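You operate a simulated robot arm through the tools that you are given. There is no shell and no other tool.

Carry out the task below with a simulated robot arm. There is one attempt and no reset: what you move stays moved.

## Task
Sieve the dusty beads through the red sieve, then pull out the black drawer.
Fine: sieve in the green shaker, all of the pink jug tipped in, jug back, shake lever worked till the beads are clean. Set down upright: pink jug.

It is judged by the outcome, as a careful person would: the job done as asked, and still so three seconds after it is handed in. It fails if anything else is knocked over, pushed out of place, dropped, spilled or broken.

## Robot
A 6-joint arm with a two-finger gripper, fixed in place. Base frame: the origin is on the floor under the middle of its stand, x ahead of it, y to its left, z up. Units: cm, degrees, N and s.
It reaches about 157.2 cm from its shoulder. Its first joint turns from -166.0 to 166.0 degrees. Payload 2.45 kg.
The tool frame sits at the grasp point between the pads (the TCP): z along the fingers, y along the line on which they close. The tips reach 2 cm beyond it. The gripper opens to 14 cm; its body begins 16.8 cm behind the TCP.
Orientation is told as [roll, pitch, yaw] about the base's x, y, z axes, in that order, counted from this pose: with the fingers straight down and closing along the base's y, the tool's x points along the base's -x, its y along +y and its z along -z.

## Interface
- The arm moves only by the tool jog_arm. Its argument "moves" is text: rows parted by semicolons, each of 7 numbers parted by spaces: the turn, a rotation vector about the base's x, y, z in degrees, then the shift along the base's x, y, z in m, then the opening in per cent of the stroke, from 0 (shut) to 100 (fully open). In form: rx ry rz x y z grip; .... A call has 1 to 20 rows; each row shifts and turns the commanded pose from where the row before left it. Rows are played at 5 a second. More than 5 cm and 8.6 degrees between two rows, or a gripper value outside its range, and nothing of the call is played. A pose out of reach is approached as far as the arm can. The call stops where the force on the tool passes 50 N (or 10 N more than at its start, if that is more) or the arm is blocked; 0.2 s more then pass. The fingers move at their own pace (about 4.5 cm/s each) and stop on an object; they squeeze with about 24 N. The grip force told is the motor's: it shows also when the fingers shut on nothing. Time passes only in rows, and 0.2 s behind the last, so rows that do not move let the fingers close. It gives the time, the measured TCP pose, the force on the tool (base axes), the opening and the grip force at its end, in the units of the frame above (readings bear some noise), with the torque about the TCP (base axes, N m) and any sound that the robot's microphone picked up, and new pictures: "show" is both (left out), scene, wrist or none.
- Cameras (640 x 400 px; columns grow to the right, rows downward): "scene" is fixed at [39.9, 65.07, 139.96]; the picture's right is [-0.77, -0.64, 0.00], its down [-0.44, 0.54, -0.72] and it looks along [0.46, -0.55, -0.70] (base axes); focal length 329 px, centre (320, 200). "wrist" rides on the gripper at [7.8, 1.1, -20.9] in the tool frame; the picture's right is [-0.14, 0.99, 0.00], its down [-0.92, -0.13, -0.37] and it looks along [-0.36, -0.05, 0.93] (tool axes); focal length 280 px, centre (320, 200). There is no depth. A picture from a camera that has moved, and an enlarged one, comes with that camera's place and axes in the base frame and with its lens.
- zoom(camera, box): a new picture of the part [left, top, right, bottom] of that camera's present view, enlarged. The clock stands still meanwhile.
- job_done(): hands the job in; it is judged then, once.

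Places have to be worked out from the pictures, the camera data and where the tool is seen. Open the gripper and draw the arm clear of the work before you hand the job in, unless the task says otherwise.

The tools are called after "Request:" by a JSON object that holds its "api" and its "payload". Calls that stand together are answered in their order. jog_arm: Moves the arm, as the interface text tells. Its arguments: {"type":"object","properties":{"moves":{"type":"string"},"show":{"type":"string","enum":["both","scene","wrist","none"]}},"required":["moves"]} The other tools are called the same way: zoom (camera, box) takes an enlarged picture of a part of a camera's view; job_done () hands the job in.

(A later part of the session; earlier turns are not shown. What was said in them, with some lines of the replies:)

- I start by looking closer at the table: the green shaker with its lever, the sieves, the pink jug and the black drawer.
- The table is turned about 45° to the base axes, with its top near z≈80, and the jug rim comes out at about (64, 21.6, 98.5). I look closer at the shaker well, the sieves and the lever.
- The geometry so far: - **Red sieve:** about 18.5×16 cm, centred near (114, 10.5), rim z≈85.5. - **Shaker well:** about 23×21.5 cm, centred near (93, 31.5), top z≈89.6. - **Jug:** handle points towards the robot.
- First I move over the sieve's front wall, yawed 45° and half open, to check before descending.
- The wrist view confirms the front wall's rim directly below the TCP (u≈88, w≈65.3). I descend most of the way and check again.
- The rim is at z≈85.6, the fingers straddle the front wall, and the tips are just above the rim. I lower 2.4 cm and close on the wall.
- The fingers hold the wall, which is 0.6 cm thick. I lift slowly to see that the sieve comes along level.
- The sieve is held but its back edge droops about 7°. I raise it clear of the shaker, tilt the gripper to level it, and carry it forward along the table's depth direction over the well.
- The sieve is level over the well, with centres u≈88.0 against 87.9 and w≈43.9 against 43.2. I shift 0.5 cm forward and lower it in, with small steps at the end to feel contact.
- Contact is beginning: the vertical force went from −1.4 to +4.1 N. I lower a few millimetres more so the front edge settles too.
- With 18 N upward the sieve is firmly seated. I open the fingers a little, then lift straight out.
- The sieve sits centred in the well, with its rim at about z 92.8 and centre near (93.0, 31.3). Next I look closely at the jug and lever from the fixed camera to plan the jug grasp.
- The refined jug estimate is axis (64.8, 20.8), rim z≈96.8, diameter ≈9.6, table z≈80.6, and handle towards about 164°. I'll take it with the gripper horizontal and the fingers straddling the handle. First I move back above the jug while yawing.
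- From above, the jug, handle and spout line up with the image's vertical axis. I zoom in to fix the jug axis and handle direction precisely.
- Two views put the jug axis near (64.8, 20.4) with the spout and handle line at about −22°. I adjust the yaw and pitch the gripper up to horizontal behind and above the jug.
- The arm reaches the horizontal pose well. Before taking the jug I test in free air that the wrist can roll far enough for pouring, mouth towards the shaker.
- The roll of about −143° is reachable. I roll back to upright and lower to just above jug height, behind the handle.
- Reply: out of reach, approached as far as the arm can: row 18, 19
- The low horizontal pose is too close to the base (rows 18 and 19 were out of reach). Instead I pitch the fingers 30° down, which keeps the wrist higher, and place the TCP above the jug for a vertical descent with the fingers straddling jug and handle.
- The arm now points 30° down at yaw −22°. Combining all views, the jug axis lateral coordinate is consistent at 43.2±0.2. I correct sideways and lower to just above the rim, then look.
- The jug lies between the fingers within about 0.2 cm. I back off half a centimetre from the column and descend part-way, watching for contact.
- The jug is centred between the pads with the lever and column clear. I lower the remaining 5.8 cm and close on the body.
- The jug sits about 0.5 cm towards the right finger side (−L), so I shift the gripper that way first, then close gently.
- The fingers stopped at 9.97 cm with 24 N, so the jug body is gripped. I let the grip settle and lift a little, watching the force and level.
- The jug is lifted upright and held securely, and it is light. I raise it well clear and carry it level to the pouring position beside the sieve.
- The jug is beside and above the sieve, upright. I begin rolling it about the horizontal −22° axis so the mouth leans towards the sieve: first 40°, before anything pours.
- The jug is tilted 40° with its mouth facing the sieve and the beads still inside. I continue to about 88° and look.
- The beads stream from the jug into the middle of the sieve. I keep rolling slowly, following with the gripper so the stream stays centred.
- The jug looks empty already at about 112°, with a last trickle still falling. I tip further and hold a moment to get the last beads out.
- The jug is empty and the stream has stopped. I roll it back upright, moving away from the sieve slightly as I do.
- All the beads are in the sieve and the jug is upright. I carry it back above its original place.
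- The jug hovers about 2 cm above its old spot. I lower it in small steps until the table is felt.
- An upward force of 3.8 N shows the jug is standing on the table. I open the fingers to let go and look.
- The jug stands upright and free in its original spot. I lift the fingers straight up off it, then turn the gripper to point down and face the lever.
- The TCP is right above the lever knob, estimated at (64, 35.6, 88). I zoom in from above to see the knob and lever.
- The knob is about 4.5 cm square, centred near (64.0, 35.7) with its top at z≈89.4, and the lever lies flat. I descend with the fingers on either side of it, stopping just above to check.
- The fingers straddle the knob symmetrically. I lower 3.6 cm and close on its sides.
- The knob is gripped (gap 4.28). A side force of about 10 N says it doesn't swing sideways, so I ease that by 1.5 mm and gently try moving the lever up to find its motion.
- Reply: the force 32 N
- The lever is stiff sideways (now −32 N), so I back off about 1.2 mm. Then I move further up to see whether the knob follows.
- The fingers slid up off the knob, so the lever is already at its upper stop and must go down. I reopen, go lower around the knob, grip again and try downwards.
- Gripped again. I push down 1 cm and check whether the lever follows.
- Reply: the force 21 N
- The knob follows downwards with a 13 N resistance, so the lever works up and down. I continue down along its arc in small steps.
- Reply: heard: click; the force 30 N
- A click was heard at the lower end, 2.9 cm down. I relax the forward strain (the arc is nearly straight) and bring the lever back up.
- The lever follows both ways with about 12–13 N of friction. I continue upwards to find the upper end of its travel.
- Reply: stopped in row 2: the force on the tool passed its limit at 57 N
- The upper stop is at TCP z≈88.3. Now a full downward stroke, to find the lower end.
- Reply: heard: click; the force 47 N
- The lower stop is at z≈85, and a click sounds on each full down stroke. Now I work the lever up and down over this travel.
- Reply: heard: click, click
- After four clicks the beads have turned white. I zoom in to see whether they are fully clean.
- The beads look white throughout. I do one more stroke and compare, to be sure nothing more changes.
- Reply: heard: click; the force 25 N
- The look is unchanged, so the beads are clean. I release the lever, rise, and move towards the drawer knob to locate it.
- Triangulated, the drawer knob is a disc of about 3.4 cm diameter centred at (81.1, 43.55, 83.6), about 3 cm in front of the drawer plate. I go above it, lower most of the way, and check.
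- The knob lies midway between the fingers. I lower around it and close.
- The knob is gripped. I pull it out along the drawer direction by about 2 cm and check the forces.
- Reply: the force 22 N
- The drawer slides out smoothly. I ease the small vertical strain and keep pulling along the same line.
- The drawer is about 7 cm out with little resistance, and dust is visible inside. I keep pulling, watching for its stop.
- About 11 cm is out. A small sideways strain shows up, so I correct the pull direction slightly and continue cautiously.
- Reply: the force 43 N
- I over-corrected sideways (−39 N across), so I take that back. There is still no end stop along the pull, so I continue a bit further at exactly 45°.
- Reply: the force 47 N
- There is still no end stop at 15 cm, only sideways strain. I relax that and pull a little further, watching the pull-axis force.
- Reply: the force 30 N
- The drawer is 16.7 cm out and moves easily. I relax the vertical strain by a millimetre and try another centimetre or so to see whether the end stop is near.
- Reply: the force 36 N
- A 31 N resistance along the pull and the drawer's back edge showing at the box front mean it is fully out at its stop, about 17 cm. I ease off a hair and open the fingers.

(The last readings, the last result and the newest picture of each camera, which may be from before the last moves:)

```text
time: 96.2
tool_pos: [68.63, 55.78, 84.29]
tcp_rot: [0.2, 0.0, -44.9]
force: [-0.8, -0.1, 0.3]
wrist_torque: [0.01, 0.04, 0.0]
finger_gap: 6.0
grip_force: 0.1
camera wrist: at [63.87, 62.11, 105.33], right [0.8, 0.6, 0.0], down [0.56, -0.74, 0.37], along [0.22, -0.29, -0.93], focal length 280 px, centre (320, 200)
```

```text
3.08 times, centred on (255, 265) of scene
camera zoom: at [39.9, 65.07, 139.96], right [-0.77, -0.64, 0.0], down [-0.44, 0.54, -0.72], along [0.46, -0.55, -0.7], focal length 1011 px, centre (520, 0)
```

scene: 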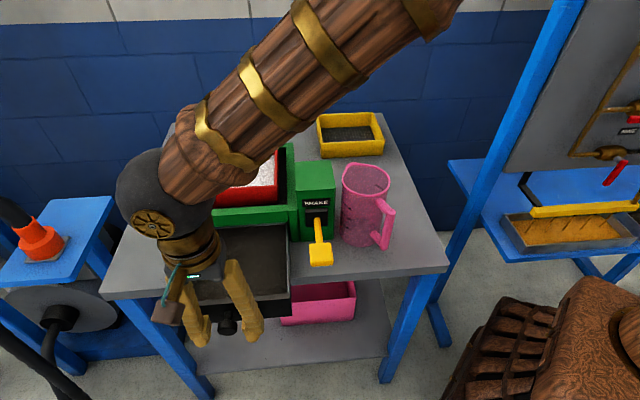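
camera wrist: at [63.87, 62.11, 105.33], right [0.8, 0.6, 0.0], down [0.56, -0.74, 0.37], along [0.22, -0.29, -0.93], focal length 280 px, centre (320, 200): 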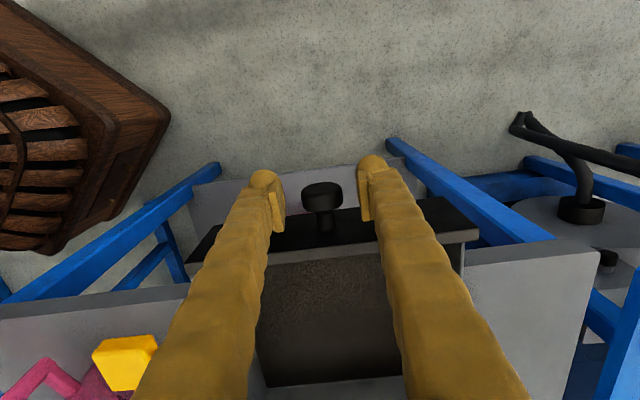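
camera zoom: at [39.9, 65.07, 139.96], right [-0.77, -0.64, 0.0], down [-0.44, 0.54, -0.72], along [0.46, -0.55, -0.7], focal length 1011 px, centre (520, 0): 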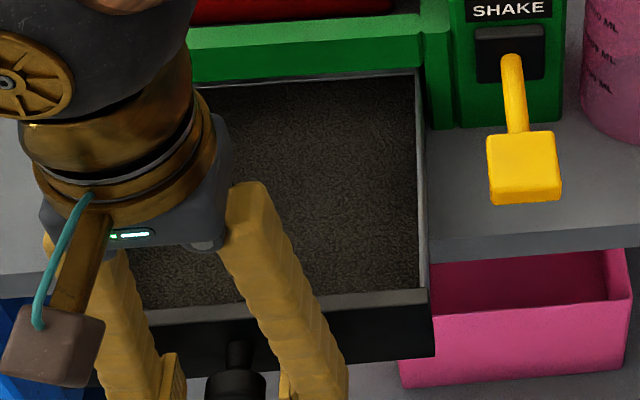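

The drawer stays open and level. I lift straight up off the knob, then draw the arm clear with the gripper open and look over everything.

Request:
{"api": "jog_arm", "payload": {"moves": "0 0 0 0 0 0.02 43;0 0 0 0 0 0.04 43;0 0 0 0 0 0.045 50;0 0 0 0 0 0.045 60;0 0 0 0 0 0.045 80;0 0 0 0 0 0.045 100;0 0 0 0 0 0.045 100;0 0 0 0 0 0.045 100;0 0 0 -0.03 -0.02 0.02 100;0 0 0 -0.03 -0.03 0 100;0 0 0 -0.03 -0.03 0 100;0 0 0 -0.03 -0.03 0 100;0 0 0 -0.03 -0.03 0 100;0 0 0 -0.03 -0.03 0 100;0 0 0 0 0 0 100"}}

Request:
{"api": "zoom", "payload": {"camera": "scene", "box": [120, 100, 440, 300]}}

```text
time: 99.5
tool_pos: [50.8, 38.72, 119.42]
tcp_rot: [0.0, -0.1, -44.9]
force: [0.0, 0.3, 0.5]
wrist_torque: [0.0, -0.01, 0.01]
finger_gap: 13.98
grip_force: 0.0
camera wrist: at [46.01, 45.07, 140.34], right [0.8, 0.6, 0.0], down [0.56, -0.74, 0.37], along [0.22, -0.29, -0.93], focal length 280 px, centre (320, 200)
```

scene: 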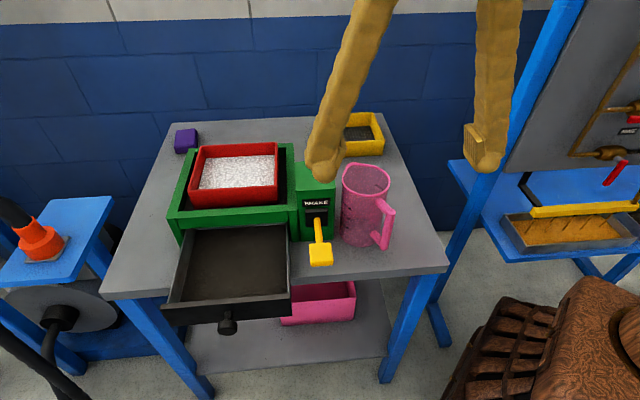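
wrist: 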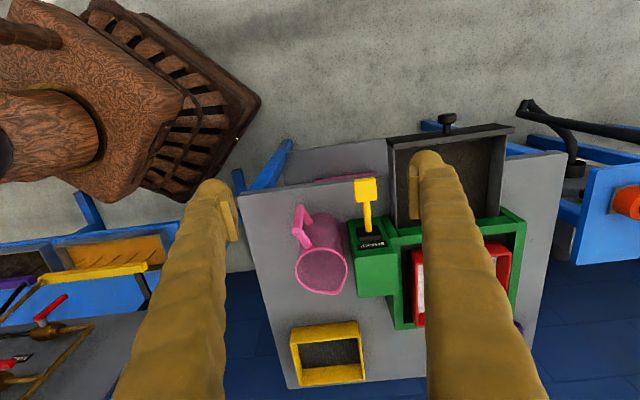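

```text
2.00 times, centred on (280, 200) of scene
camera zoom: at [39.9, 65.07, 139.96], right [-0.77, -0.64, 0.0], down [-0.44, 0.54, -0.72], along [0.46, -0.55, -0.7], focal length 657 px, centre (400, 200)
```

zoom: 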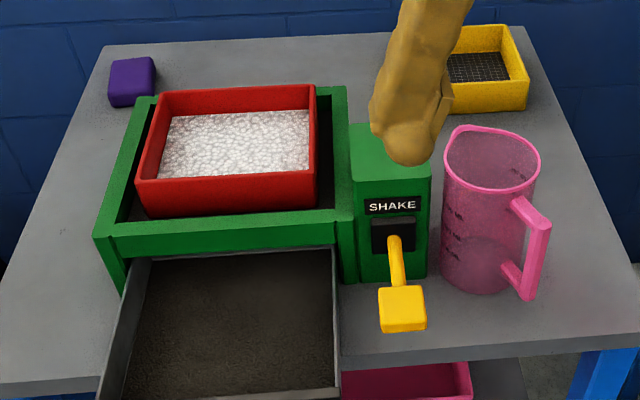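

Everything looks in place: clean beads in the sieve, jug upright, drawer out, gripper clear. One last check of the jug being empty and where it stands.

Request:
{"api": "zoom", "payload": {"camera": "scene", "box": [325, 155, 415, 260]}}

Request:
{"api": "zoom", "payload": {"camera": "wrist", "box": [270, 180, 390, 310]}}

```text
3.81 times, centred on (370, 208) of scene
camera zoom: at [39.9, 65.07, 139.96], right [-0.77, -0.64, 0.0], down [-0.44, 0.54, -0.72], along [0.46, -0.55, -0.7], focal length 1252 px, centre (130, 171)
```

zoom: 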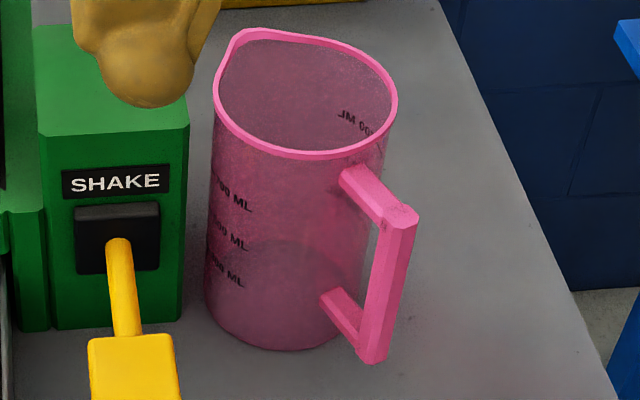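

```text
3.08 times, centred on (330, 245) of wrist
camera zoom: at [46.01, 45.07, 140.34], right [0.8, 0.6, 0.0], down [0.56, -0.74, 0.37], along [0.22, -0.29, -0.93], focal length 863 px, centre (289, 62)
```

zoom: 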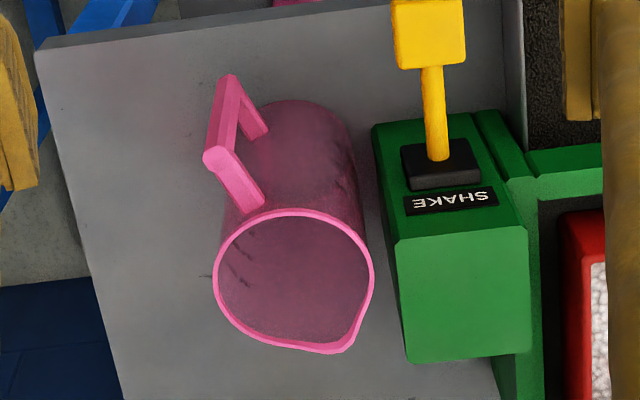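

The jug is empty, upright and within about 3 mm of where it started. The sieve holds clean white beads in the green shaker, the lever is released, the drawer is fully out, and the open gripper is clear. I hand in the job.

Request:
{"api": "job_done", "payload": {}}

```text
The job is handed in.
```

I sieved the beads through the red sieve in the green shaker and pulled the black drawer out. The job is handed in, and I have no verdict on it yet.

- **Sieve:** the red sieve sits centred in the green shaker's well, with all the beads in it.
- **Jug:** I tipped in everything from the pink jug. It is empty and upright, within about 3 mm of where it started.
- **Lever:** I worked it five full strokes. The beads were white after four, and the fifth changed nothing more. I let go of it near the top of its travel.
- **Drawer:** it came out about 17 cm, to what felt like its end stop, and stayed put when I let go.

I saw nothing spilled, knocked over or pushed out of place. I drew the arm clear of the table with the gripper open before handing in.
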